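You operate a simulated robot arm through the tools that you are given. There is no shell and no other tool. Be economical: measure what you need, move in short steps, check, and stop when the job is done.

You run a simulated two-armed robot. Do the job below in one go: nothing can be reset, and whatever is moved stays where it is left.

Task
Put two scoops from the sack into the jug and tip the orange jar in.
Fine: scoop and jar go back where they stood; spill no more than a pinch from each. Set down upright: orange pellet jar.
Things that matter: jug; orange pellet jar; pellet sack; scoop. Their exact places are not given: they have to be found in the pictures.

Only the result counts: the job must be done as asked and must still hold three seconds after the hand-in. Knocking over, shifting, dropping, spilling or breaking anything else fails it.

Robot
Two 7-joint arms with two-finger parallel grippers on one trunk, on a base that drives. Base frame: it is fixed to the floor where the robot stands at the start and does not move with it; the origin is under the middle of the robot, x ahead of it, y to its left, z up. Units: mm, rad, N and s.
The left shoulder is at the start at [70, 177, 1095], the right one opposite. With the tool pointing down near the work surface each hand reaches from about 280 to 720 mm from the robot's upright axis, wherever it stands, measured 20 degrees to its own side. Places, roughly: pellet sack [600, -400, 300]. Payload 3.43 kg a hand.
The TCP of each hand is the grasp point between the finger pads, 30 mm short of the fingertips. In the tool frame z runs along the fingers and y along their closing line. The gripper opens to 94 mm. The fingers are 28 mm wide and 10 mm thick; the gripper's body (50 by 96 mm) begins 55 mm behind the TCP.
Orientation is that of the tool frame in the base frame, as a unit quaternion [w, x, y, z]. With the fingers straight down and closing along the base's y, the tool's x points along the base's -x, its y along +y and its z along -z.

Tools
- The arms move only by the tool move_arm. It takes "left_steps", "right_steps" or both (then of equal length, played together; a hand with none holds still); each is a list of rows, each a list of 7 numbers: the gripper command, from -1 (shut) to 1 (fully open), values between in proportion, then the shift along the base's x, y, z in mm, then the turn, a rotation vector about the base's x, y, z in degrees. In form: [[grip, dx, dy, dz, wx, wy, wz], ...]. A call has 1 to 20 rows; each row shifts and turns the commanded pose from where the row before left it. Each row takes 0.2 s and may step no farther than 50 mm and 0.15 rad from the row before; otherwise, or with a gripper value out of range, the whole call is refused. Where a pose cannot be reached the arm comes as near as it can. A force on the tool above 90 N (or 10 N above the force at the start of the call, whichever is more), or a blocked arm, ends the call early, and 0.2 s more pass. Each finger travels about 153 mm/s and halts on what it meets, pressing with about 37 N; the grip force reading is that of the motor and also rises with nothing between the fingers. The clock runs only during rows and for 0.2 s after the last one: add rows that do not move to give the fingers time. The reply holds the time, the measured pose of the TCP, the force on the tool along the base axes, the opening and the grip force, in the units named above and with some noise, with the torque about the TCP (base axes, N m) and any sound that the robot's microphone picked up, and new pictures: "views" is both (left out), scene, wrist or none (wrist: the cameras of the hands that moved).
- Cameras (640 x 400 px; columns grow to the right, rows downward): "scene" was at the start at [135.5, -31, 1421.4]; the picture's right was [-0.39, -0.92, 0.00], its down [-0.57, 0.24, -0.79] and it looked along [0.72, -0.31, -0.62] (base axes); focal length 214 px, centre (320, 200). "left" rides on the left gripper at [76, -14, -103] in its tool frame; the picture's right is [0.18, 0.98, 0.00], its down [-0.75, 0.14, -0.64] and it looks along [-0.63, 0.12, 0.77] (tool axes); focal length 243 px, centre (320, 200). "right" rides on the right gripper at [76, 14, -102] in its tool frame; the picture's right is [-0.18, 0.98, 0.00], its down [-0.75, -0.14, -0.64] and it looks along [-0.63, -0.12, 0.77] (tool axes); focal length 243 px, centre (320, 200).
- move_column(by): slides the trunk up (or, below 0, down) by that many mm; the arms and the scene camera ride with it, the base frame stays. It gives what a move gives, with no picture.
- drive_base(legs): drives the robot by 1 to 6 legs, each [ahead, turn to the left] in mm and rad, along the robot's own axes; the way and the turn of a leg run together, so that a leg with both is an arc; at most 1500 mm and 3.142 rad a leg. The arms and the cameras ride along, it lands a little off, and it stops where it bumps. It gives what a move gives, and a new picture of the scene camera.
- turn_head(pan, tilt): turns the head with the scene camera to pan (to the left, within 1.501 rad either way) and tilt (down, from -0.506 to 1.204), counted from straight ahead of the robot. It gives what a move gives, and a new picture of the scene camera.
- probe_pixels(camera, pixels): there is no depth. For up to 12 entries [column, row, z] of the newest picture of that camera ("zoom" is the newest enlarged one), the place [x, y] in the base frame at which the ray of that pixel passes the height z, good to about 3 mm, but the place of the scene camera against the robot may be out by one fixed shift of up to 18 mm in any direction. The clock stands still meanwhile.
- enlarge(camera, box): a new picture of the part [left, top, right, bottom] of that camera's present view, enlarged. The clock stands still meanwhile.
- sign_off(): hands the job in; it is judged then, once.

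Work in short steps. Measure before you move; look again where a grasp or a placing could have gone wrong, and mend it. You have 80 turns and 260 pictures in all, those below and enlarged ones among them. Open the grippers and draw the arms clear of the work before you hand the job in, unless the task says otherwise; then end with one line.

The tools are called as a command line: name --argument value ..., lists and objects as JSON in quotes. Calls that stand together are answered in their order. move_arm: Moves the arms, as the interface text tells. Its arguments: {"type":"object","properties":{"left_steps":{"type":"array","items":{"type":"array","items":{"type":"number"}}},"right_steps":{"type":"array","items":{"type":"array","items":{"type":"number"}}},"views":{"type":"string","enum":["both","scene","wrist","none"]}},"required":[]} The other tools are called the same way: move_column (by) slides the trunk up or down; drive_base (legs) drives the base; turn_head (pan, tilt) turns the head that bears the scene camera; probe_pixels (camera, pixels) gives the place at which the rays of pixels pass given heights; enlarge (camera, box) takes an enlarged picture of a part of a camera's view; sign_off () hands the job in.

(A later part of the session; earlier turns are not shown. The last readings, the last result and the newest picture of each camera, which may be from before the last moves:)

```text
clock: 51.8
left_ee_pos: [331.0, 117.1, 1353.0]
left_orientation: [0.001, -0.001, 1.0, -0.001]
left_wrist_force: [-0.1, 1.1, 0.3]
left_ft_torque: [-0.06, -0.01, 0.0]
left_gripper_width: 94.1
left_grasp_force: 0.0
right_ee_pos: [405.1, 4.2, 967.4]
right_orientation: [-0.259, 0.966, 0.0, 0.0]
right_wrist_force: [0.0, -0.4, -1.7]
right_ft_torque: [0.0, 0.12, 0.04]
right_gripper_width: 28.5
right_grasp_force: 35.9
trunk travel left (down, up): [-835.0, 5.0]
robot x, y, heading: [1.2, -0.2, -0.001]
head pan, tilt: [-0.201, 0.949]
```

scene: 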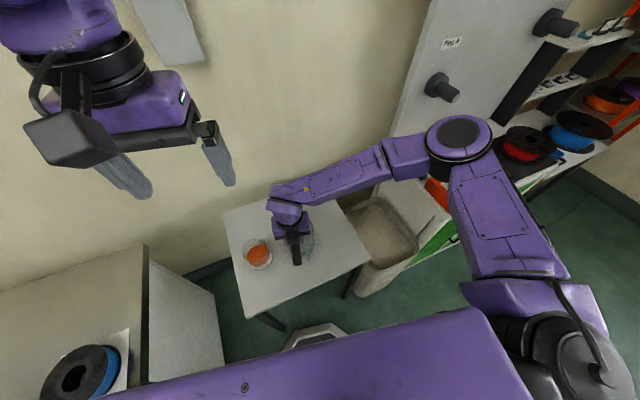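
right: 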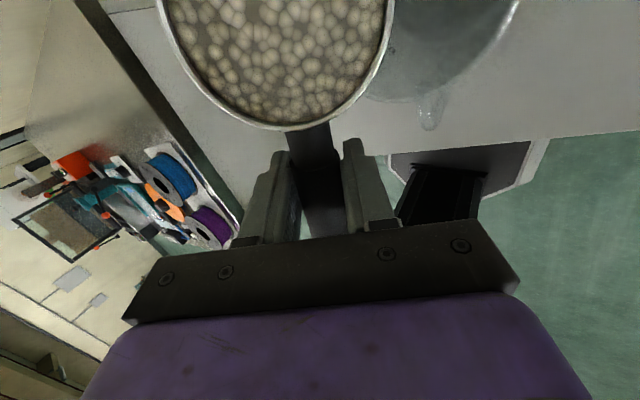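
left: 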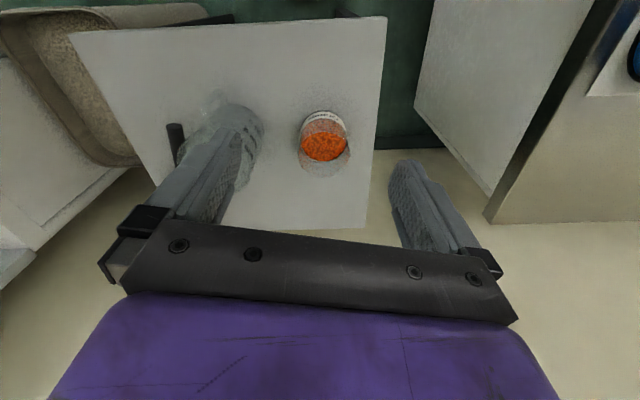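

No limits. I continue to ~66°, where pouring should begin.

move_arm --right_steps '[[-1, 0, 0, 0, 6, 0, 0], [-1, 0, 0, 0, 6, 0, 0], [-1, 0, 0, 0, 6, 0, 0], [-1, 0, 0, 0, 6, 0, 0], [-1, 0, 0, 0, 6, 0, 0], [-1, 0, 0, 0, 6, 0, 0], [-1, 0, 0, 0, 0, 0, 0]]'

enlarge --camera "scene" --box '[220, 180, 380, 280]'

```text
clock: 53.4
left_ee_pos: [329.1, 116.8, 1353.4]
left_orientation: [0.001, 0.0, 1.0, 0.0]
left_wrist_force: [-0.6, 0.1, -0.7]
left_ft_torque: [0.01, -0.03, -0.03]
left_gripper_width: 94.0
left_grasp_force: 0.1
right_ee_pos: [406.3, 5.1, 969.1]
right_orientation: [-0.545, 0.838, -0.001, 0.0]
right_wrist_force: [-0.1, 0.5, -1.9]
right_ft_torque: [0.01, 0.09, 0.0]
right_gripper_width: 28.9
right_grasp_force: 36.6
trunk travel left (down, up): [-835.0, 5.0]
robot x, y, heading: [-2.3, -1.9, -0.004]
head pan, tilt: [-0.201, 0.949]
```

scene: 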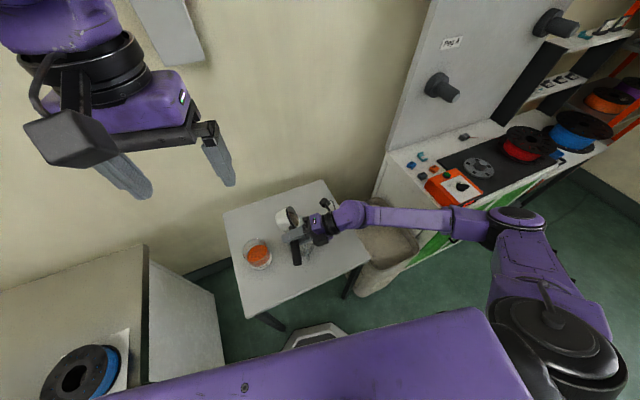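
right: 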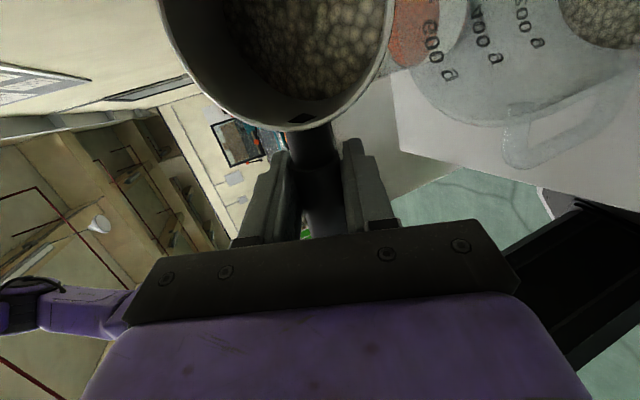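

```text
4.00 times, centred on (300, 230) of scene
```

zoom: 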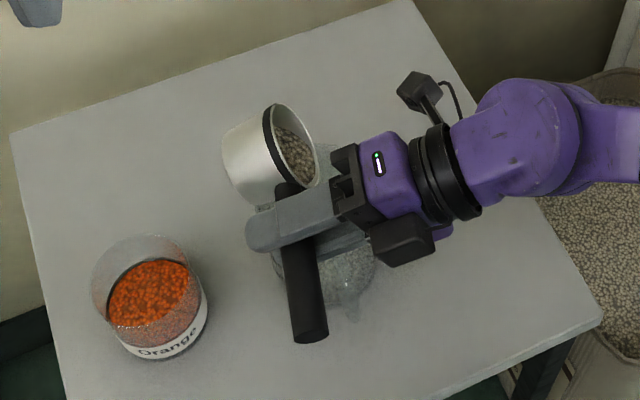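

Pellets are landing in the jug and none on the table. I continue the roll to ~126°, rising slightly.

move_arm --right_steps '[[-1, 0, 0, 0, 6, 0, 0], [-1, 0, 0, 0, 6, 0, 0], [-1, 0, 0, 0, 6, 0, 0], [-1, 0, 0, 0, 6, 0, 0], [-1, 0, -1, 2, 6, 0, 0], [-1, 0, -1, 3, 6, 0, 0], [-1, 0, -1, 3, 6, 0, 0], [-1, 0, -1, 4, 6, 0, 0], [-1, 0, -1, 4, 6, 0, 0], [-1, 0, -1, 4, 6, 0, 0], [-1, 0, 0, 0, 0, 0, 0], [-1, 0, 0, 0, 0, 0, 0]]'

enlarge --camera "scene" --box '[220, 180, 380, 280]'

```text
clock: 56.0
left_ee_pos: [329.5, 118.3, 1353.2]
left_orientation: [0.001, 0.0, 1.0, 0.0]
left_wrist_force: [-0.1, -0.2, -0.1]
left_ft_torque: [-0.02, 0.02, -0.02]
left_gripper_width: 94.1
left_grasp_force: 0.0
right_ee_pos: [407.2, -1.7, 987.1]
right_orientation: [0.891, -0.454, 0.001, 0.001]
right_wrist_force: [-0.2, -0.9, -1.8]
right_ft_torque: [-0.01, 0.06, 0.02]
right_gripper_width: 28.4
right_grasp_force: 37.2
trunk travel left (down, up): [-835.0, 5.0]
robot x, y, heading: [-1.8, 0.6, 0.003]
head pan, tilt: [-0.201, 0.949]
```

scene: 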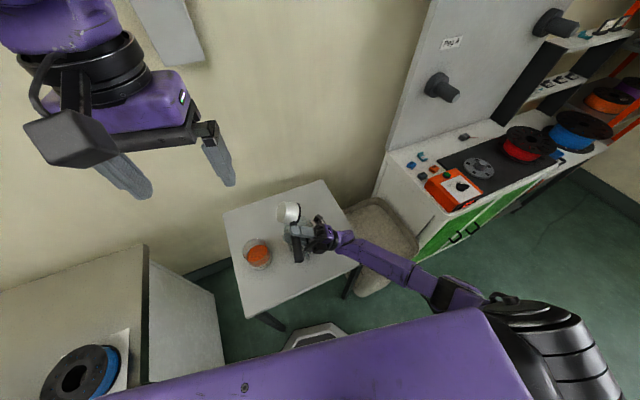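
right: 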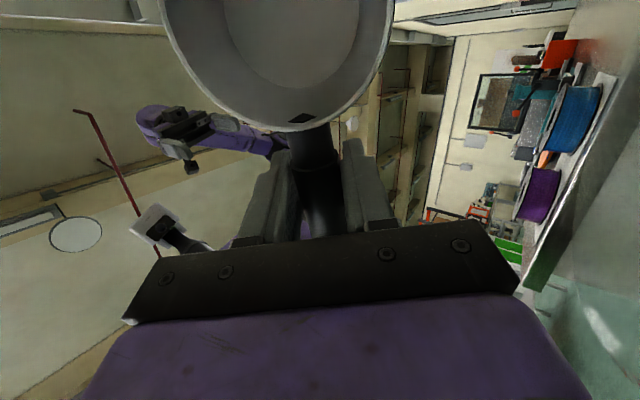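

```text
4.00 times, centred on (300, 230) of scene
```

zoom: 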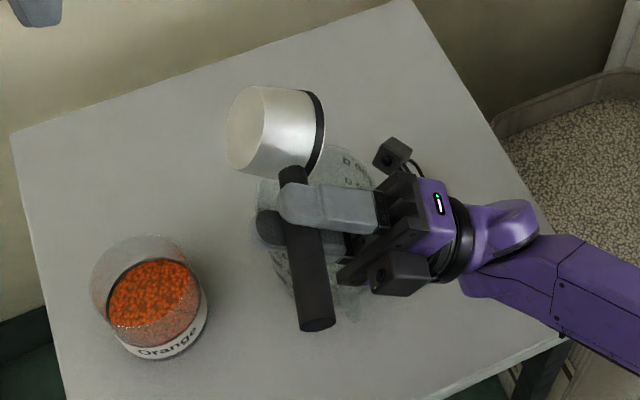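

Cup is empty, no spill visible. I roll back level by the reverse motion and start moving away.

move_arm --right_steps '[[-1, 0, 0, 0, -8, 0, 0], [-1, 0, 0, 0, -8, 0, 0], [-1, 0, 0, 0, -8, 0, 0], [-1, 0, 0, 0, -8, 0, 0], [-1, 0, 0, 0, -8, 0, 0], [-1, 0, 0, 0, -8, 0, 0], [-1, 0, 0, 0, -8, 0, 0], [-1, 0, 0, 0, -8, 0, 0], [-1, 0, 0, 0, -8, 0, 0], [-1, 0, 0, 0, -8, 0, 0], [-1, 0, 0, 0, -8, 0, 0], [-1, 0, 0, -5, -8, 0, 0], [-1, 0, 0, -5, -8, 0, 0], [-1, 0, 0, -5, -8, 0, 0], [-1, 0, 0, -4, -8, 0, 0], [-1, 0, 0, 0, -6, 0, 0], [-1, 0, -10, 0, 0, 0, 0], [-1, 2, -20, 0, 0, 0, 0], [-1, 3, -20, 0, 0, 0, 0], [-1, 0, 0, 0, 0, 0, 0]]'

enlarge --camera "scene" --box '[220, 180, 380, 280]'

```text
clock: 60.2
left_ee_pos: [331.0, 118.1, 1353.2]
left_orientation: [0.0, 0.0, 1.0, 0.0]
left_wrist_force: [0.4, 0.0, 0.0]
left_ft_torque: [-0.01, 0.0, -0.02]
left_gripper_width: 94.1
left_grasp_force: 0.1
right_ee_pos: [411.8, -51.7, 969.5]
right_orientation: [-0.001, 1.0, -0.001, 0.001]
right_wrist_force: [0.4, -0.2, -0.3]
right_ft_torque: [-0.01, 0.04, -0.01]
right_gripper_width: 28.5
right_grasp_force: 37.3
trunk travel left (down, up): [-835.0, 5.0]
robot x, y, heading: [1.5, -0.2, -0.004]
head pan, tilt: [-0.201, 0.949]
```

scene: 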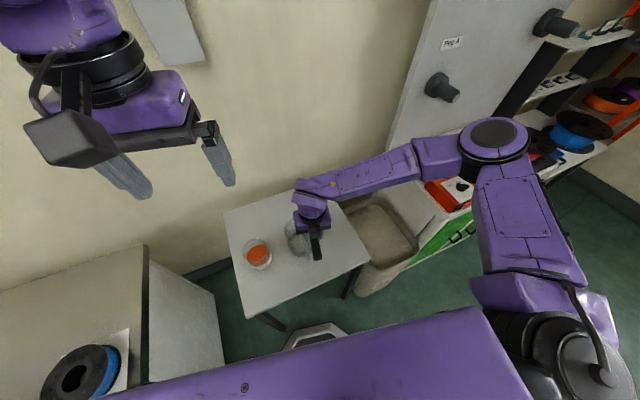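
right: 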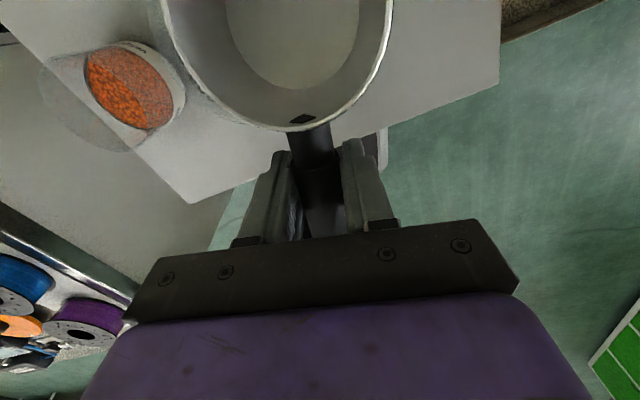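

```text
4.00 times, centred on (300, 230) of scene
```

zoom: 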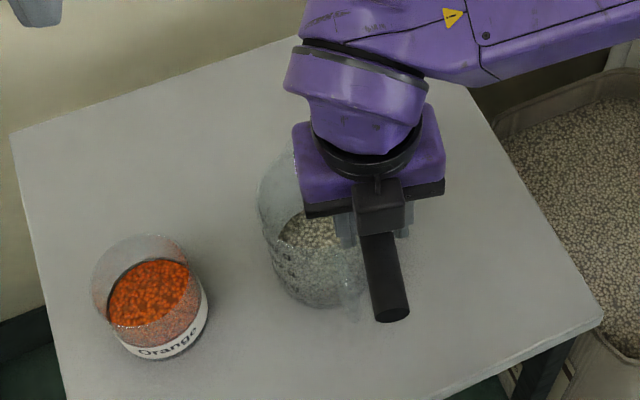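

Second scoop: I go back over the sack to the same relative pose (467,-420,808) with 30° pitch, then lower with the trunk.

move_arm --right_steps '[[-1, 10, -37, -8, 0, 0, 0], [-1, 10, -37, -8, 0, 0, 0], [-1, 10, -37, -9, 0, 0, 0], [-1, 11.6, -42, -2, 0, 0, 0], [-1, 11.6, -42, -2, 0, 0, 0], [-1, 11.6, -42, -2, 0, 0, 0], [-1, 11.6, -42, -2, 0, 0, 0], [-1, 11.6, -42, -2, 0, 0, 0], [-1, -8, -12, -32, 0, 0, 0], [-1, -8, -12, -32, 0, 6, 0], [-1, -8, -12, -32, 0, 8, 0], [-1, -9, -12, -30, 0, 8, 0], [-1, 0, 0, 0, 0, 8, 0], [-1, 0, 0, 0, 0, 0, 0]]' --views "none"

```text
clock: 63.2
left_ee_pos: [329.6, 117.7, 1353.3]
left_orientation: [0.001, 0.0, 1.0, 0.0]
left_wrist_force: [0.2, -0.2, 0.8]
left_ft_torque: [0.0, 0.0, -0.01]
left_gripper_width: 94.1
left_grasp_force: 0.2
right_ee_pos: [464.6, -419.0, 808.5]
right_orientation: [0.0, 0.966, -0.001, -0.259]
right_wrist_force: [-1.0, -0.2, -2.1]
right_ft_torque: [-0.01, 0.04, -0.02]
right_gripper_width: 28.3
right_grasp_force: 37.0
trunk travel left (down, up): [-835.0, 5.0]
robot x, y, heading: [0.2, 0.7, -0.001]
head pan, tilt: [-0.201, 0.949]
```

Pose reached exactly. I lower the trunk 260 mm and repeat the scooping stroke.

move_column --by -260

move_arm --right_steps '[[-1, 0, 0, -12, 0, 0, 0], [-1, 5, 1, -14, 0, 0, 0], [-1, 12, 3, -9, 0, 0, 0], [-1, 12, 3, -3, 0, -3, 0], [-1, 12, 3, -3, 0, -5, 0], [-1, 10, 2, 0, 0, -5, 0], [-1, 6, 1, 0, 0, -5, 0], [-1, 3, 1, 0, 0, -6, 0], [-1, 0, 0, 0, 0, -6, 0], [-1, 0, 0, 0, 0, 0, 0]]' --views "wrist"

```text
clock: 65.9
left_ee_pos: [329.3, 117.2, 1095.3]
left_orientation: [0.0, 0.0, 1.0, -0.001]
left_wrist_force: [-0.4, -0.6, -0.1]
left_ft_torque: [-0.01, -0.02, -0.02]
left_gripper_width: 94.0
left_grasp_force: 0.0
right_ee_pos: [465.2, -419.5, 549.5]
right_orientation: [0.0, 0.966, -0.001, -0.259]
right_wrist_force: [0.6, 0.0, -1.3]
right_ft_torque: [0.02, 0.14, -0.04]
right_gripper_width: 28.7
right_grasp_force: 37.6
trunk travel left (down, up): [-575.0, 265.0]
robot x, y, heading: [-1.3, -2.0, -0.005]
head pan, tilt: [-0.201, 0.949]
```

```text
clock: 68.1
left_ee_pos: [330.7, 118.2, 1094.3]
left_orientation: [0.002, 0.0, 1.0, 0.0]
left_wrist_force: [0.7, 0.1, 0.2]
left_ft_torque: [-0.03, -0.01, -0.03]
left_gripper_width: 93.9
left_grasp_force: 0.0
right_ee_pos: [526.5, -403.7, 508.0]
right_orientation: [-0.001, 1.0, -0.001, 0.001]
right_wrist_force: [0.0, 0.5, -2.7]
right_ft_torque: [0.03, 0.16, -0.03]
right_gripper_width: 28.2
right_grasp_force: 37.0
trunk travel left (down, up): [-575.0, 265.0]
robot x, y, heading: [2.3, -1.0, -0.001]
head pan, tilt: [-0.201, 0.949]
```

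right: 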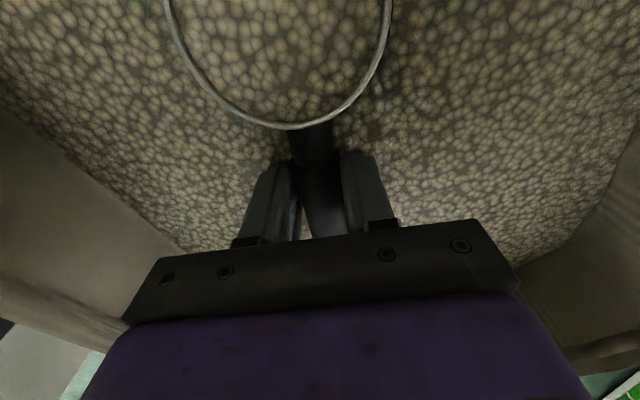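

Full again and level. I lift with the trunk and check the cup.

move_column --by 60

move_column --by 200

enlarge --camera "right" --box '[0, 0, 640, 400]'

move_arm --right_steps '[[-1, -2, 5, 15, 0, 0, 0], [-1, -5, 8, 25, 0, 0, 0], [-1, -5, 8, 30, 0, 0, 0], [-1, -5, 7, 30, 0, 0, 0], [-1, -5, 5, 30, 0, 0, 0], [-1, -4, 0, 25, 0, 0, 0], [-1, 0, 0, 15, 0, 0, 0], [-1, 0, 0, 0, 0, 0, 0]]' --views "none"

```text
clock: 69.1
left_ee_pos: [331.0, 117.9, 1153.5]
left_orientation: [0.001, 0.001, 1.0, 0.0]
left_wrist_force: [0.1, 0.5, -0.1]
left_ft_torque: [0.03, -0.01, 0.01]
left_gripper_width: 93.9
left_grasp_force: 0.0
right_ee_pos: [525.5, -405.0, 567.7]
right_orientation: [-0.001, 1.0, -0.001, -0.001]
right_wrist_force: [0.2, -0.8, -2.6]
right_ft_torque: [-0.01, 0.12, 0.0]
right_gripper_width: 28.4
right_grasp_force: 37.2
trunk travel left (down, up): [-635.0, 205.0]
robot x, y, heading: [-0.5, -1.6, 0.002]
head pan, tilt: [-0.201, 0.949]
```

```text
clock: 71.3
left_ee_pos: [330.2, 117.0, 1353.1]
left_orientation: [0.001, 0.0, 1.0, 0.0]
left_wrist_force: [-0.2, 0.5, 0.4]
left_ft_torque: [-0.01, -0.01, 0.0]
left_gripper_width: 93.8
left_grasp_force: 0.1
right_ee_pos: [525.3, -405.8, 767.8]
right_orientation: [-0.001, 1.0, 0.0, 0.0]
right_wrist_force: [0.3, -0.4, -1.9]
right_ft_torque: [0.0, 0.1, 0.01]
right_gripper_width: 28.4
right_grasp_force: 36.7
trunk travel left (down, up): [-835.0, 5.0]
robot x, y, heading: [-1.4, -0.6, 0.004]
head pan, tilt: [-0.201, 0.949]
```

```text
1.00 times, centred on (320, 200) of right (not enlarged: the box is as wide or as high as the picture)
```

zoom: 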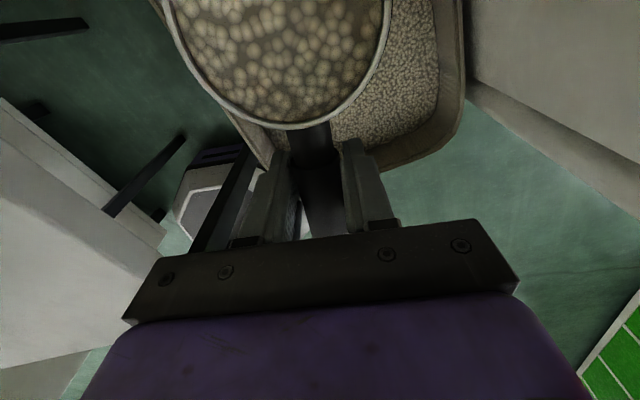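

```text
clock: 73.1
left_ee_pos: [330.4, 117.1, 1353.2]
left_orientation: [0.001, 0.0, 1.0, 0.0]
left_wrist_force: [0.1, 0.0, 0.1]
left_ft_torque: [-0.02, 0.0, 0.0]
left_gripper_width: 94.0
left_grasp_force: 0.1
right_ee_pos: [498.2, -373.2, 938.3]
right_orientation: [-0.001, 1.0, -0.001, -0.001]
right_wrist_force: [-0.8, 0.1, -2.2]
right_ft_torque: [0.03, 0.07, -0.01]
right_gripper_width: 28.7
right_grasp_force: 36.5
trunk travel left (down, up): [-835.0, 5.0]
robot x, y, heading: [-0.9, 1.7, 0.0]
head pan, tilt: [-0.201, 0.949]
```

Full scoop. I repeat the same path to above the jug, in two stages.

move_arm --right_steps '[[-1, -3, 12, 1, 0, 0, 0], [-1, -6, 22, 1, 0, 0, 0], [-1, -7, 28, 1, 0, 0, 0], [-1, -8, 29, 1, 0, 0, 0], [-1, -8, 29, 1, 0, 0, 0], [-1, -8, 29, 1, 0, 0, 0], [-1, -8, 29, 2, 0, 0, 0], [-1, -8, 29, 4, 0, 0, 0], [-1, -7, 26, 4, 0, 0, 0], [-1, -7, 24, 5, 0, 0, 0], [-1, -7, 24, 5, 0, 0, 0], [-1, -7, 22, 4, 0, 0, 0], [-1, -6, 15, 0, 0, 0, 0], [-1, -3, 8, 0, 0, 0, 0], [-1, 0, 0, 0, 0, 0, 0]]' --views "scene"

enlarge --camera "scene" --box '[220, 180, 380, 280]'

```text
clock: 76.3
left_ee_pos: [330.1, 116.4, 1353.8]
left_orientation: [0.001, 0.0, 1.0, 0.0]
left_wrist_force: [0.1, -0.2, 0.3]
left_ft_torque: [-0.01, 0.02, -0.02]
left_gripper_width: 94.0
left_grasp_force: 0.1
right_ee_pos: [407.0, -45.6, 968.4]
right_orientation: [0.0, 1.0, 0.0, 0.0]
right_wrist_force: [-0.7, -0.1, -2.7]
right_ft_torque: [0.04, 0.11, 0.03]
right_gripper_width: 28.4
right_grasp_force: 36.9
trunk travel left (down, up): [-835.0, 5.0]
robot x, y, heading: [0.9, -2.4, 0.001]
head pan, tilt: [-0.201, 0.949]
```

scene: 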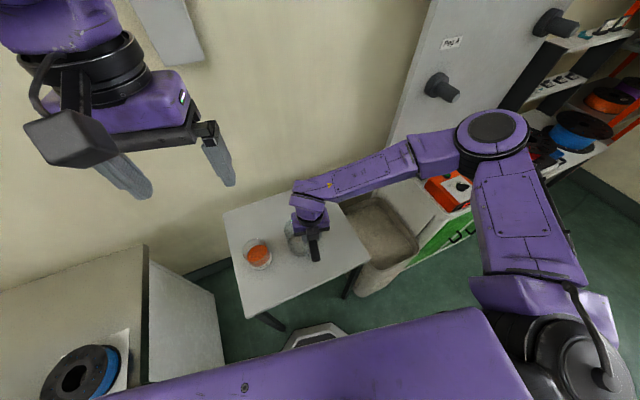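

```text
4.00 times, centred on (300, 230) of scene
```

zoom: 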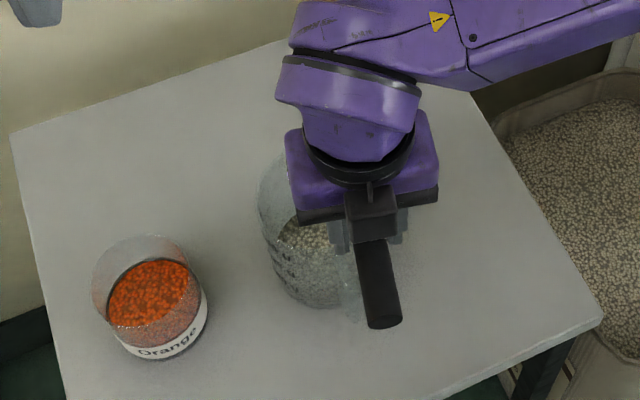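

Everything as before. I slide to y≈5 and roll to 66°.

move_arm --right_steps '[[-1, 0, 8, 0, 0, 0, 0], [-1, 0, 14, 0, 0, 0, 0], [-1, 0, 15, 0, 0, 0, 0], [-1, 0, 10, 0, 0, 0, 0], [-1, 0, 4, 0, 0, 0, 0], [-1, 0, 0, 0, 6, 0, 0], [-1, 0, 0, 0, 6, 0, 0], [-1, 0, 0, 0, 6, 0, 0], [-1, 0, 0, 0, 6, 0, 0], [-1, 0, 0, 0, 6, 0, 0], [-1, 0, 0, 0, 6, 0, 0], [-1, 0, 0, 0, 6, 0, 0], [-1, 0, 0, 0, 6, 0, 0], [-1, 0, 0, 0, 6, 0, 0], [-1, 0, 0, 0, 6, 0, 0], [-1, 0, 0, 0, 6, 0, 0], [-1, 0, 0, 0, 0, 0, 0]]' --views "wrist"

move_arm --right_steps '[[-1, 0, 0, 0, 6, 0, 0], [-1, 0, 0, 0, 6, 0, 0], [-1, 0, 0, 0, 6, 0, 0], [-1, 0, 0, 0, 6, 0, 0], [-1, 0, -1, 2, 6, 0, 0], [-1, 0, -1, 3, 6, 0, 0], [-1, 0, -1, 3, 6, 0, 0], [-1, 0, -1, 4, 6, 0, 0], [-1, 0, -1, 4, 6, 0, 0], [-1, 0, -1, 4, 6, 0, 0], [-1, 0, 0, 0, 0, 0, 0], [-1, 0, 0, 0, 0, 0, 0]]'

enlarge --camera "scene" --box '[220, 180, 380, 280]'

```text
clock: 79.9
left_ee_pos: [329.7, 116.7, 1352.9]
left_orientation: [0.001, 0.0, 1.0, 0.001]
left_wrist_force: [-0.2, 0.2, -0.8]
left_ft_torque: [0.01, -0.02, -0.01]
left_gripper_width: 93.9
left_grasp_force: 0.0
right_ee_pos: [407.5, 4.7, 968.4]
right_orientation: [-0.545, 0.838, -0.001, -0.001]
right_wrist_force: [-0.2, 0.2, -1.7]
right_ft_torque: [-0.03, 0.1, -0.03]
right_gripper_width: 28.5
right_grasp_force: 36.6
trunk travel left (down, up): [-835.0, 5.0]
robot x, y, heading: [2.1, -2.5, -0.0]
head pan, tilt: [-0.201, 0.949]
```

right: 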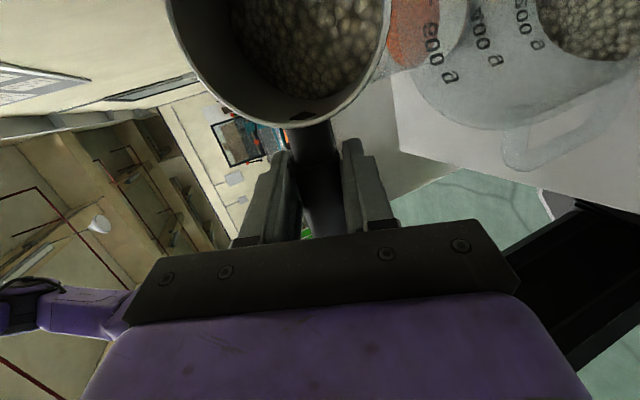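

```text
clock: 82.5
left_ee_pos: [330.2, 116.9, 1353.1]
left_orientation: [0.0, 0.0, 1.0, 0.0]
left_wrist_force: [0.0, 0.4, -0.2]
left_ft_torque: [-0.02, -0.01, 0.0]
left_gripper_width: 94.0
left_grasp_force: 0.1
right_ee_pos: [405.5, -0.5, 988.5]
right_orientation: [0.892, -0.453, 0.001, 0.001]
right_wrist_force: [-0.6, -0.3, -1.0]
right_ft_torque: [0.0, 0.06, -0.03]
right_gripper_width: 28.1
right_grasp_force: 37.2
trunk travel left (down, up): [-835.0, 5.0]
robot x, y, heading: [0.4, 0.1, -0.002]
head pan, tilt: [-0.201, 0.949]
```

scene: 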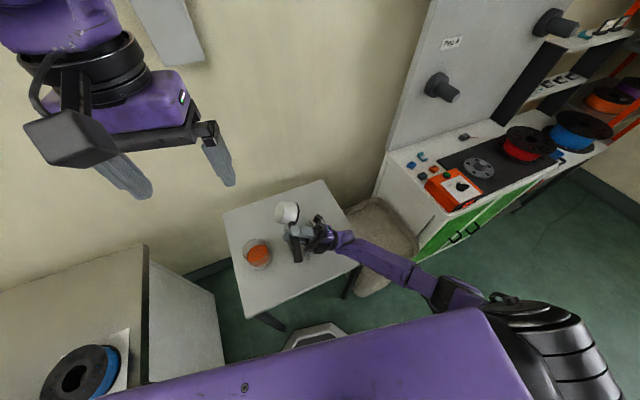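
right: 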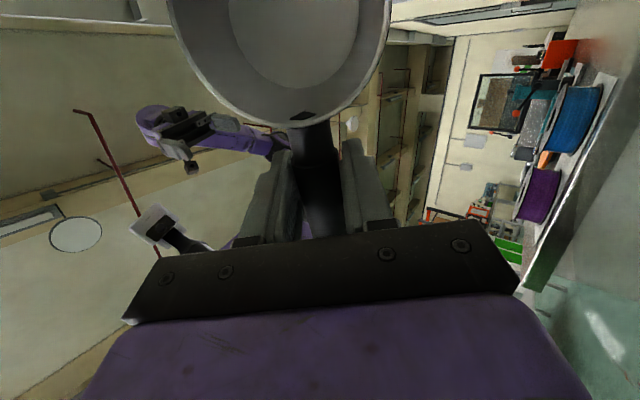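

```text
4.00 times, centred on (300, 230) of scene
```

zoom: 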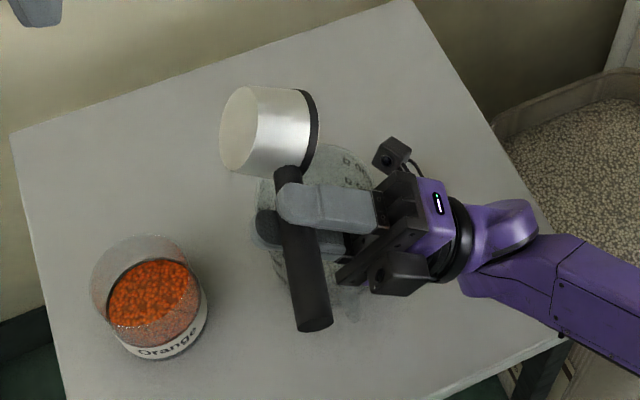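

Empty, no spill. I roll back level and retreat from the jug.

move_arm --right_steps '[[-1, 0, 0, 0, -8, 0, 0], [-1, 0, 0, 0, -8, 0, 0], [-1, 0, 0, 0, -8, 0, 0], [-1, 0, 0, 0, -8, 0, 0], [-1, 0, 0, 0, -8, 0, 0], [-1, 0, 0, 0, -8, 0, 0], [-1, 0, 0, 0, -8, 0, 0], [-1, 0, 0, 0, -8, 0, 0], [-1, 0, 0, 0, -8, 0, 0], [-1, 0, 0, 0, -8, 0, 0], [-1, 0, 0, 0, -8, 0, 0], [-1, 0, 0, -5, -8, 0, 0], [-1, 0, 0, -5, -8, 0, 0], [-1, 0, 0, -5, -8, 0, 0], [-1, 0, 0, -4, -8, 0, 0], [-1, 0, 0, 0, -6, 0, 0], [-1, 0, -20, 0, 0, 0, 0], [-1, 5, -40, 0, 0, 0, 0], [-1, 10, -45, 0, 0, 0, 0], [-1, 10, -40, -5, 0, 0, 0]]' --views "none"

move_arm --right_steps '[[-1, 25, -15, -10, 0, 0, 0], [-1, 35, -5, -20, 0, 0, 0], [-1, 35, 10, -20, 0, 0, 0], [-1, 22, 20, -15, 0, 0, 0], [-1, 0, 22, -10, 0, 0, 0], [-1, 0, 0, 0, 0, 0, 0]]'

enlarge --camera "scene" --box '[220, 180, 380, 280]'

```text
clock: 86.7
left_ee_pos: [330.0, 116.0, 1354.1]
left_orientation: [0.001, -0.001, 1.0, 0.001]
left_wrist_force: [0.3, 0.5, -0.3]
left_ft_torque: [0.0, -0.01, -0.03]
left_gripper_width: 94.1
left_grasp_force: 0.0
right_ee_pos: [432.8, -146.7, 965.1]
right_orientation: [-0.003, 1.0, -0.001, -0.001]
right_wrist_force: [0.0, -0.6, -1.6]
right_ft_torque: [0.03, 0.06, -0.04]
right_gripper_width: 27.4
right_grasp_force: 36.8
trunk travel left (down, up): [-835.0, 5.0]
robot x, y, heading: [-0.8, -0.0, -0.001]
head pan, tilt: [-0.201, 0.949]
```

```text
clock: 88.1
left_ee_pos: [329.9, 116.5, 1352.9]
left_orientation: [0.001, -0.001, 1.0, 0.0]
left_wrist_force: [0.0, 0.8, 0.5]
left_ft_torque: [-0.03, 0.0, -0.02]
left_gripper_width: 93.8
left_grasp_force: 0.0
right_ee_pos: [548.4, -114.4, 890.6]
right_orientation: [0.0, 1.0, -0.001, 0.0]
right_wrist_force: [0.2, 0.0, -0.5]
right_ft_torque: [0.0, 0.07, 0.0]
right_gripper_width: 27.0
right_grasp_force: 36.8
trunk travel left (down, up): [-835.0, 5.0]
robot x, y, heading: [1.8, -0.8, 0.0]
head pan, tilt: [-0.201, 0.949]
```

scene: 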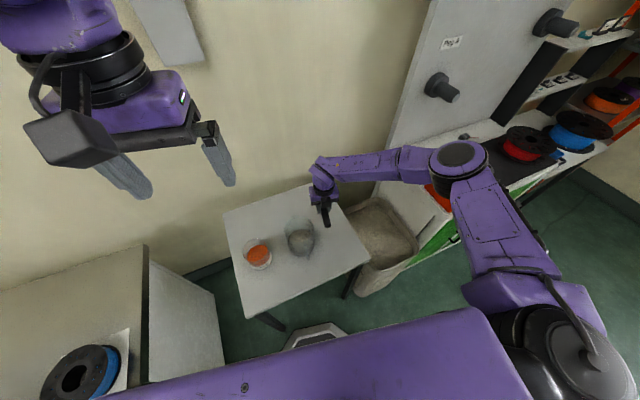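
right: 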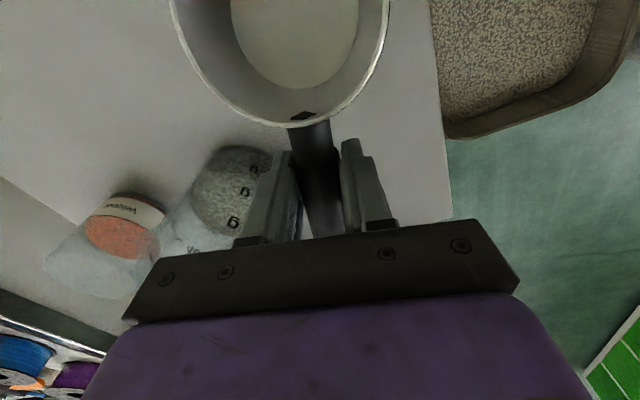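

```text
4.00 times, centred on (300, 230) of scene
```

zoom: 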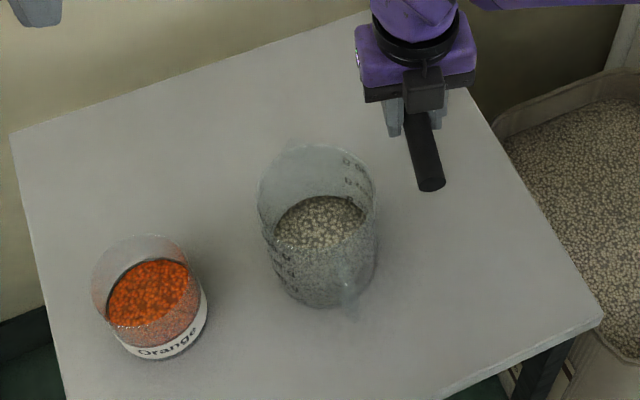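

The scoop sits a few mm lower in the fingers now (rim looks smaller), so contact should come near TCP z≈804. I lower to 815 and then look.

move_arm --right_steps '[[-1, 0, 1, -25, 0, 0, 0], [-1, 0, 1, -25, 0, 0, 0], [-1, 0, 0, -15, 0, 0, 0], [-1, 0, 0, -10, 0, 0, 0], [-1, 0, 0, 0, 0, 0, 0]]' --views "wrist"

move_arm --right_steps '[[-1, 0, 0, -3, 0, 0, 0], [-1, 0, 0, -2, 0, 0, 0], [-1, 0, 0, -2, 0, 0, 0], [-1, 0, 0, 0, 0, 0, 0]]' --views "none"

```text
clock: 89.3
left_ee_pos: [330.3, 116.8, 1353.3]
left_orientation: [0.001, -0.001, 1.0, 0.0]
left_wrist_force: [-1.2, 0.1, 1.0]
left_ft_torque: [0.02, -0.04, -0.01]
left_gripper_width: 93.8
left_grasp_force: 0.1
right_ee_pos: [547.2, -110.9, 815.7]
right_orientation: [-0.001, 1.0, -0.001, 0.0]
right_wrist_force: [-0.1, -0.4, -1.6]
right_ft_torque: [-0.01, 0.05, 0.0]
right_gripper_width: 26.9
right_grasp_force: 37.2
trunk travel left (down, up): [-835.0, 5.0]
robot x, y, heading: [-0.7, -1.3, -0.002]
head pan, tilt: [-0.201, 0.949]
```

right: 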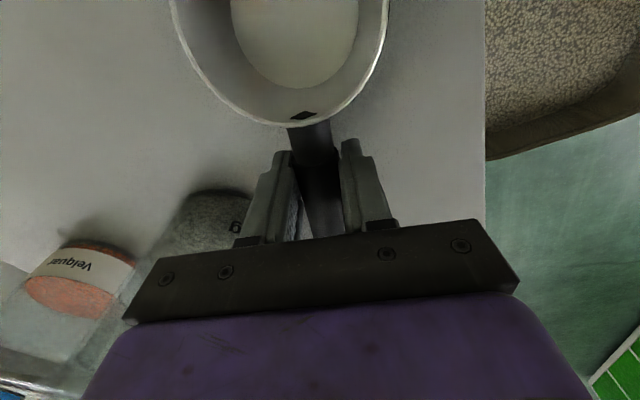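

```text
clock: 90.3
left_ee_pos: [330.3, 118.2, 1353.8]
left_orientation: [0.001, -0.001, 1.0, 0.0]
left_wrist_force: [-0.3, -0.2, 0.6]
left_ft_torque: [-0.01, 0.0, 0.02]
left_gripper_width: 94.0
left_grasp_force: 0.1
right_ee_pos: [548.1, -111.6, 805.8]
right_orientation: [-0.001, 1.0, -0.001, 0.0]
right_wrist_force: [0.4, -0.1, -1.1]
right_ft_torque: [-0.01, 0.07, 0.0]
right_gripper_width: 27.0
right_grasp_force: 37.1
trunk travel left (down, up): [-835.0, 5.0]
robot x, y, heading: [0.7, -1.2, 0.002]
head pan, tilt: [-0.201, 0.949]
```

No contact at 806 yet; I go on in 1.5 mm steps, watching force.

move_arm --right_steps '[[-1, 0, 0, -1.5, 0, 0, 0], [-1, 0, 0, -1.5, 0, 0, 0], [-1, 0, 0, 0, 0, 0, 0]]' --views "none"

move_arm --right_steps '[[-1, 0, 0, -1.5, 0, 0, 0], [-1, 0, 0, -1.5, 0, 0, 0], [-1, 0, 0, 0, 0, 0, 0]]' --views "wrist"

```text
clock: 91.1
left_ee_pos: [328.3, 117.4, 1354.4]
left_orientation: [0.002, 0.0, 1.0, 0.0]
left_wrist_force: [0.5, 0.5, 0.1]
left_ft_torque: [0.01, 0.03, 0.05]
left_gripper_width: 94.1
left_grasp_force: 0.0
right_ee_pos: [548.7, -111.6, 805.4]
right_orientation: [-0.002, 1.0, 0.0, 0.001]
right_wrist_force: [-2.2, -1.1, 7.3]
right_ft_torque: [0.03, -0.76, -0.13]
right_gripper_width: 26.7
right_grasp_force: 37.0
trunk travel left (down, up): [-835.0, 5.0]
robot x, y, heading: [-5.6, 0.5, 0.003]
head pan, tilt: [-0.201, 0.949]
```

```text
clock: 91.9
left_ee_pos: [327.3, 116.2, 1355.2]
left_orientation: [0.002, 0.0, 1.0, 0.0]
left_wrist_force: [-0.2, 0.3, 0.8]
left_ft_torque: [-0.01, -0.01, -0.03]
left_gripper_width: 94.0
left_grasp_force: 0.1
right_ee_pos: [546.8, -111.1, 803.0]
right_orientation: [-0.001, 1.0, -0.001, 0.003]
right_wrist_force: [-3.4, -1.7, 17.3]
right_ft_torque: [-0.04, -0.64, -0.09]
right_gripper_width: 25.2
right_grasp_force: 36.9
trunk travel left (down, up): [-835.0, 5.0]
robot x, y, heading: [-1.8, -1.8, -0.002]
head pan, tilt: [-0.201, 0.949]
```

right: 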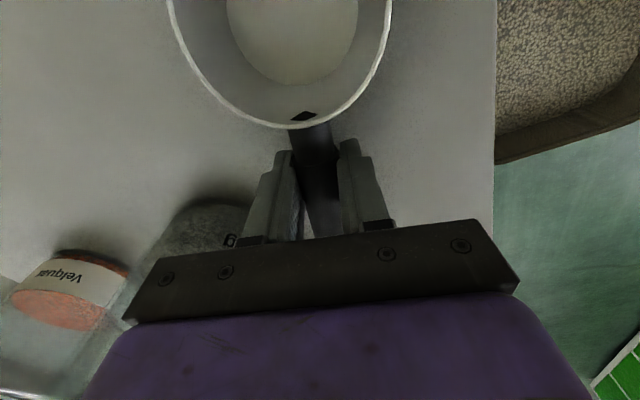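

The cup has met the table (17 N up). I ease up 2 mm and open gently.

move_arm --right_steps '[[-1, 0, 0, 2, 0, 0, 0], [-0.35, 0, 0, 0, 0, 0, 0], [-0.2, 0, 0, 0, 0, 0, 0], [0.1, 0, 0, 0, 0, 0, 0], [0.1, 0, 0, 0, 0, 0, 0]]' --views "wrist"

```text
clock: 93.1
left_ee_pos: [329.7, 116.6, 1353.4]
left_orientation: [0.0, 0.0, 1.0, 0.0]
left_wrist_force: [-0.6, 0.2, -0.1]
left_ft_torque: [0.02, -0.01, 0.0]
left_gripper_width: 94.1
left_grasp_force: 0.0
right_ee_pos: [549.7, -111.3, 804.2]
right_orientation: [-0.001, 1.0, -0.002, 0.001]
right_wrist_force: [-1.0, 0.5, -0.4]
right_ft_torque: [0.0, -0.01, 0.03]
right_gripper_width: 51.6
right_grasp_force: 0.1
trunk travel left (down, up): [-835.0, 5.0]
robot x, y, heading: [0.7, 0.3, -0.001]
head pan, tilt: [-0.201, 0.949]
```

right: 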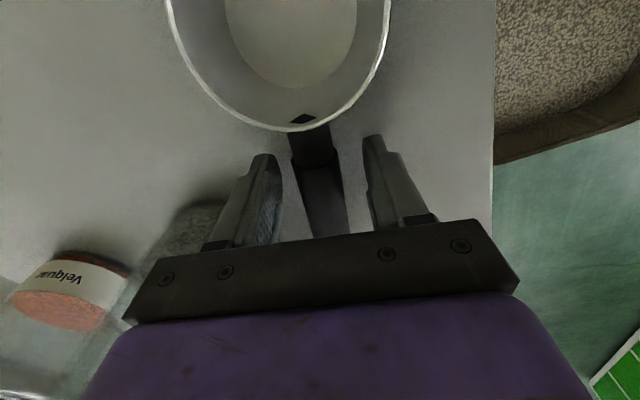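

Released. I rise to the earlier viewing pose (564,-111,870) to compare the scoop's place with the original picture.

move_arm --right_steps '[[0.1, 0, 0, 20, 0, 0, 0], [0.1, 5, 0, 22, 0, 0, 0], [0.1, 9.5, 0.5, 24, 0, 0, 0], [0.1, 0, 0, 0, 0, 0, 0]]' --views "wrist"

enlarge --camera "right" --box '[200, 20, 520, 220]'

```text
clock: 94.1
left_ee_pos: [330.3, 118.7, 1353.0]
left_orientation: [0.001, 0.0, 1.0, 0.0]
left_wrist_force: [0.8, -0.2, 0.0]
left_ft_torque: [0.0, 0.02, 0.0]
left_gripper_width: 94.2
left_grasp_force: 0.1
right_ee_pos: [562.9, -112.7, 868.2]
right_orientation: [-0.001, 1.0, 0.0, 0.0]
right_wrist_force: [0.0, 0.2, 0.4]
right_ft_torque: [0.03, 0.01, -0.06]
right_gripper_width: 51.7
right_grasp_force: 0.1
trunk travel left (down, up): [-835.0, 5.0]
robot x, y, heading: [3.7, 3.1, 0.003]
head pan, tilt: [-0.201, 0.949]
```

right: 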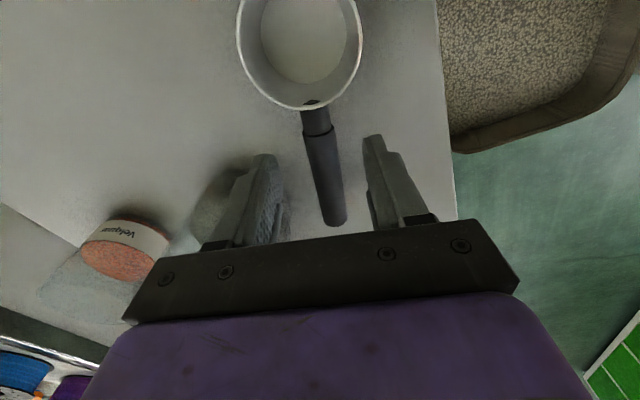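

```text
2.00 times, centred on (360, 120) of right
```

zoom: 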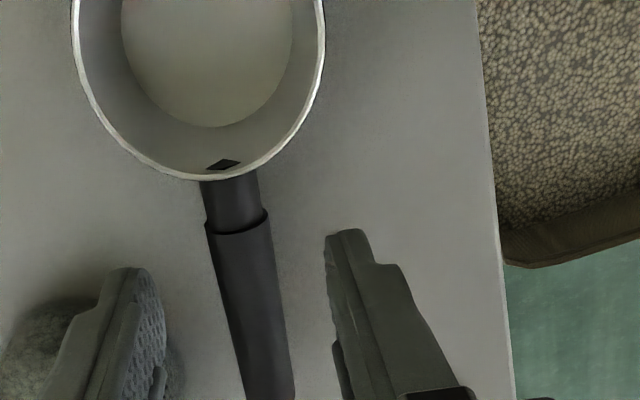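

The scoop stands within ~1–2 mm of its original place. Now I retreat the right arm, and test turning the left hand +90° in yaw for a side grasp on the jar.

move_arm --left_steps '[[1, 0, 0, 0, 0, 0, 8], [1, 0, 0, 0, 0, 0, 8], [1, 0, 0, 0, 0, 0, 8], [1, 0, 0, 0, 0, 0, 8], [1, 0, 0, 0, 0, 0, 8], [1, 0, 0, 0, 0, 0, 8], [1, 0, 0, 0, 0, 0, 8], [1, 0, 0, 0, 0, 0, 8], [1, 0, 0, 0, 0, 0, 8], [1, 0, 0, 0, 0, 0, 8], [1, 0, 0, 0, 0, 0, 8], [1, 0, 0, 0, 0, 0, 2]]' --right_steps '[[0.1, 0, 0, 20, 0, 0, 0], [0.1, 0, 0, 30, 0, 0, 0], [0.1, 0, -15, 30, 0, 0, 0], [0.1, 0, -30, 10, 0, 0, 0], [0.1, 0, -35, 0, 0, 0, 0], [0.1, 0, -40, 0, 0, 0, 0], [0.1, 0, -40, 0, 0, 0, 0], [0.1, 0, -40, 0, 0, 0, 0], [0.1, 0, -40, 0, 0, 0, 0], [0.1, 0, -30, 0, 0, 0, 0], [0.1, 0, 0, 0, 0, 0, 0], [0.1, 0, 0, 0, 0, 0, 0]]' --views "scene"

enlarge --camera "scene" --box '[220, 180, 380, 280]'

```text
clock: 96.7
left_ee_pos: [368.5, 110.1, 1338.1]
left_orientation: [-0.001, 0.707, -0.707, 0.0]
left_wrist_force: [-0.2, 0.7, 0.1]
left_ft_torque: [0.02, -0.01, 0.04]
left_gripper_width: 94.0
left_grasp_force: 0.0
left hand out of reach, approached as far as the arm can: row 11, 12
right_ee_pos: [563.3, -383.2, 957.4]
right_orientation: [-0.001, 1.0, -0.001, 0.001]
right_wrist_force: [-0.1, 1.2, -0.3]
right_ft_torque: [0.03, 0.03, 0.01]
right_gripper_width: 51.6
right_grasp_force: 0.1
trunk travel left (down, up): [-835.0, 5.0]
robot x, y, heading: [1.7, -1.3, 0.0]
head pan, tilt: [-0.201, 0.949]
```

scene: 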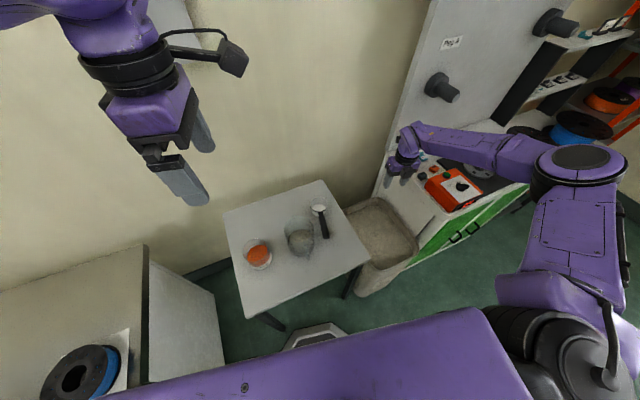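

```text
4.00 times, centred on (300, 230) of scene
```

zoom: 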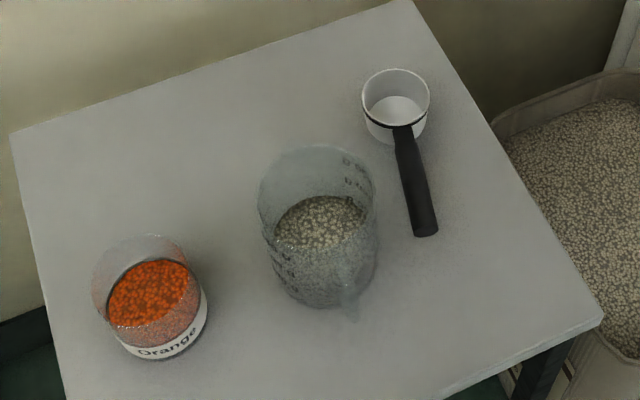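

Left yaw works; table is clean and the scoop is in place. Next I tilt the left hand so the fingers point right (-y), moving it up-left of the jar.

move_arm --left_steps '[[1, 6, 15, -15, -6, 0, 0], [1, 6, 15, -15, -6, 0, 0], [1, 6, 15, -15, -6, 0, 0], [1, 6, 15, -15, -6, 0, 0], [1, 6, 15, -15, -6, 0, 0], [1, 6, 15, -15, -6, 0, 0], [1, 6, 15, -15, -6, 0, 0], [1, 6, 15, -15, -6, 0, 0], [1, 6, 15, -15, -6, 0, 0], [1, 6, 15, -15, -6, 0, 0], [1, 6, 15, -15, -6, 0, 0], [1, 6, 15, -15, -6, 0, 0], [1, 0, 0, 0, 0, 0, 0]]' --views "both"

```text
clock: 99.5
left_ee_pos: [438.6, 289.1, 1157.3]
left_orientation: [0.414, 0.573, -0.571, 0.417]
left_wrist_force: [0.2, 0.3, -0.4]
left_ft_torque: [0.01, 0.01, 0.02]
left_gripper_width: 94.0
left_grasp_force: 0.0
right_ee_pos: [563.5, -381.8, 958.1]
right_orientation: [-0.001, 1.0, -0.001, 0.001]
right_wrist_force: [0.1, 0.1, -1.0]
right_ft_torque: [0.0, -0.03, -0.01]
right_gripper_width: 51.4
right_grasp_force: 0.1
trunk travel left (down, up): [-835.0, 5.0]
robot x, y, heading: [-1.2, 3.6, 0.0]
head pan, tilt: [-0.201, 0.949]
```

scene: 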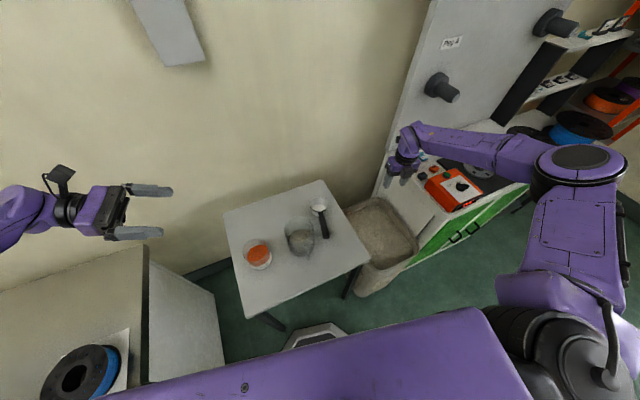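
left: 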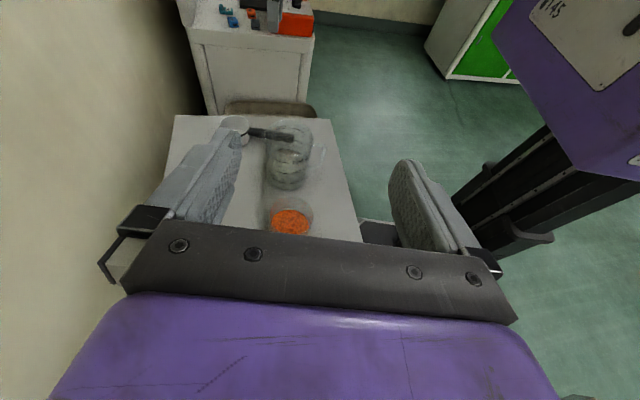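

The posture is good. There is a cabinet left of the table; I check its corner position and height, plus the jar, before lowering.

probe_pixels --camera "scene" --pixels '[[215, 294, 0], [147, 246, 700], [147, 246, 800], [147, 246, 900], [147, 246, 1000], [225, 360, 0], [147, 385, 800], [147, 385, 900]]'

enlarge --camera "left" --box '[200, 100, 380, 240]'

enlarge --camera "scene" --box '[100, 200, 290, 390]'

```text
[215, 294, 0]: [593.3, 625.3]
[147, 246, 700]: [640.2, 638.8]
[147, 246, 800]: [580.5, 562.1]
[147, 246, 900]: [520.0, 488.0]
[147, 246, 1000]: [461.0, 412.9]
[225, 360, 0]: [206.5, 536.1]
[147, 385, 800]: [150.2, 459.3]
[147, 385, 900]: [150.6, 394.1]
```

```text
2.86 times, centred on (290, 170) of left
```

zoom: 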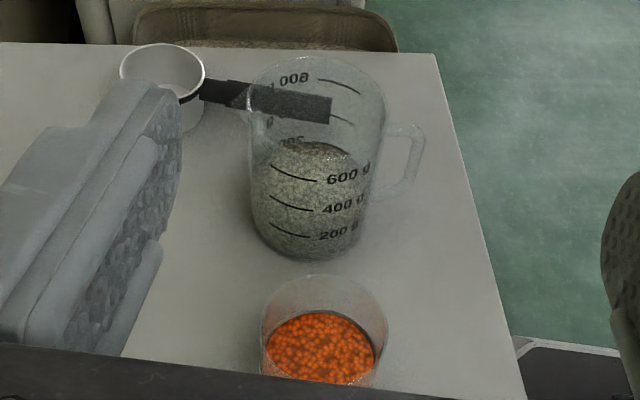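

```text
2.11 times, centred on (195, 295) of scene
```

zoom: 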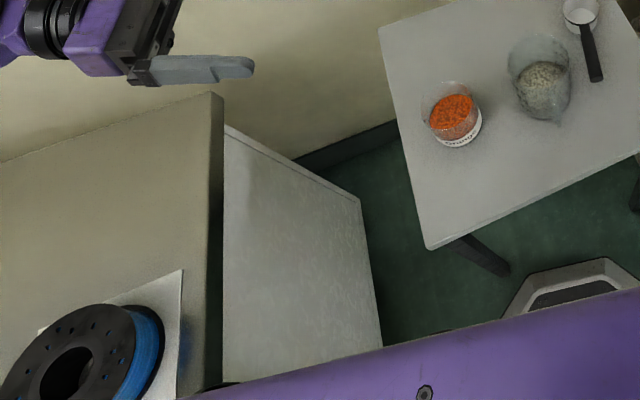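

Cabinet top is about z 780 beyond y≈540, clear of the hand. I lower to z≈900 left of the jar and look.

move_arm --left_steps '[[1, 2, -4, -43, 0, 0, 0], [1, 2, -4, -43, 0, 0, 0], [1, 2, -4, -43, 0, 0, 0], [1, 2, -4, -43, 0, 0, 0], [1, 2, -4, -43, 0, 0, 0], [1, 2, -4, -42, 0, 0, 0], [1, 0, 0, 0, 0, 0, 0]]'

enlarge --camera "left" --box '[200, 20, 440, 220]'

```text
clock: 101.1
left_ee_pos: [450.5, 267.0, 899.8]
left_orientation: [0.415, 0.573, -0.572, 0.416]
left_wrist_force: [-0.1, 0.2, -0.4]
left_ft_torque: [0.01, -0.03, 0.0]
left_gripper_width: 94.0
left_grasp_force: 0.1
right_ee_pos: [563.7, -382.0, 957.7]
right_orientation: [-0.001, 1.0, -0.001, 0.001]
right_wrist_force: [0.2, -0.8, -0.1]
right_ft_torque: [0.0, -0.01, -0.03]
right_gripper_width: 51.5
right_grasp_force: 0.1
trunk travel left (down, up): [-835.0, 5.0]
robot x, y, heading: [-0.2, -0.3, 0.003]
head pan, tilt: [-0.201, 0.949]
```

scene: 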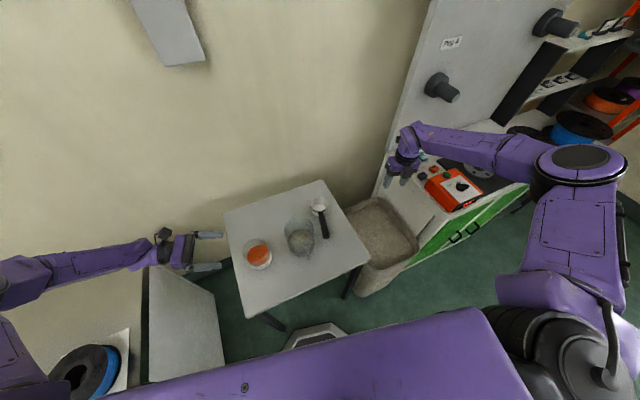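
left: 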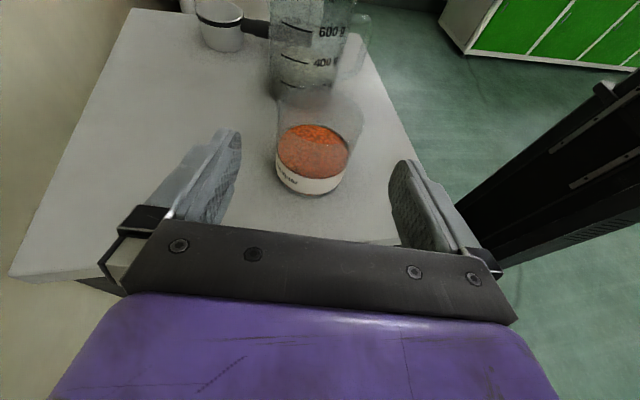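

```text
2.00 times, centred on (320, 120) of left
```

zoom: 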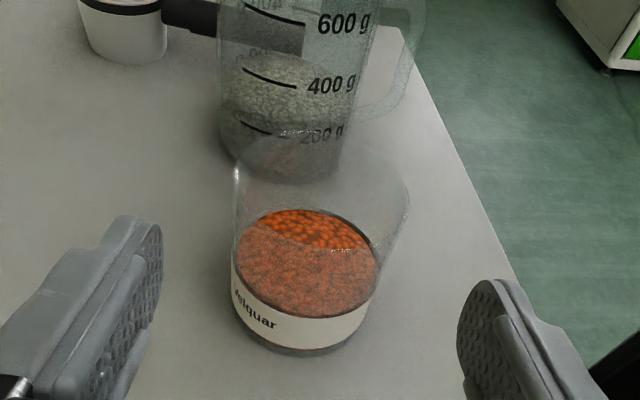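

The jar is clear in view. I probe its base outline at table height.

probe_pixels --camera "zoom" --pixels '[[232, 300, 765], [376, 295, 765], [305, 356, 757], [275, 350, 757], [340, 350, 757], [238, 180, 845], [410, 200, 845], [230, 270, 800], [380, 270, 800]]'

```text
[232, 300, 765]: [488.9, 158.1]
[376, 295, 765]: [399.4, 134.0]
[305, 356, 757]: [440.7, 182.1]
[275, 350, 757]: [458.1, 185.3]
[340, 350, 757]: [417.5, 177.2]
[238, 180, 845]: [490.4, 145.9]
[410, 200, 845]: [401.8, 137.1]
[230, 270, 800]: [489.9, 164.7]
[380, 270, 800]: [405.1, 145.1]
```

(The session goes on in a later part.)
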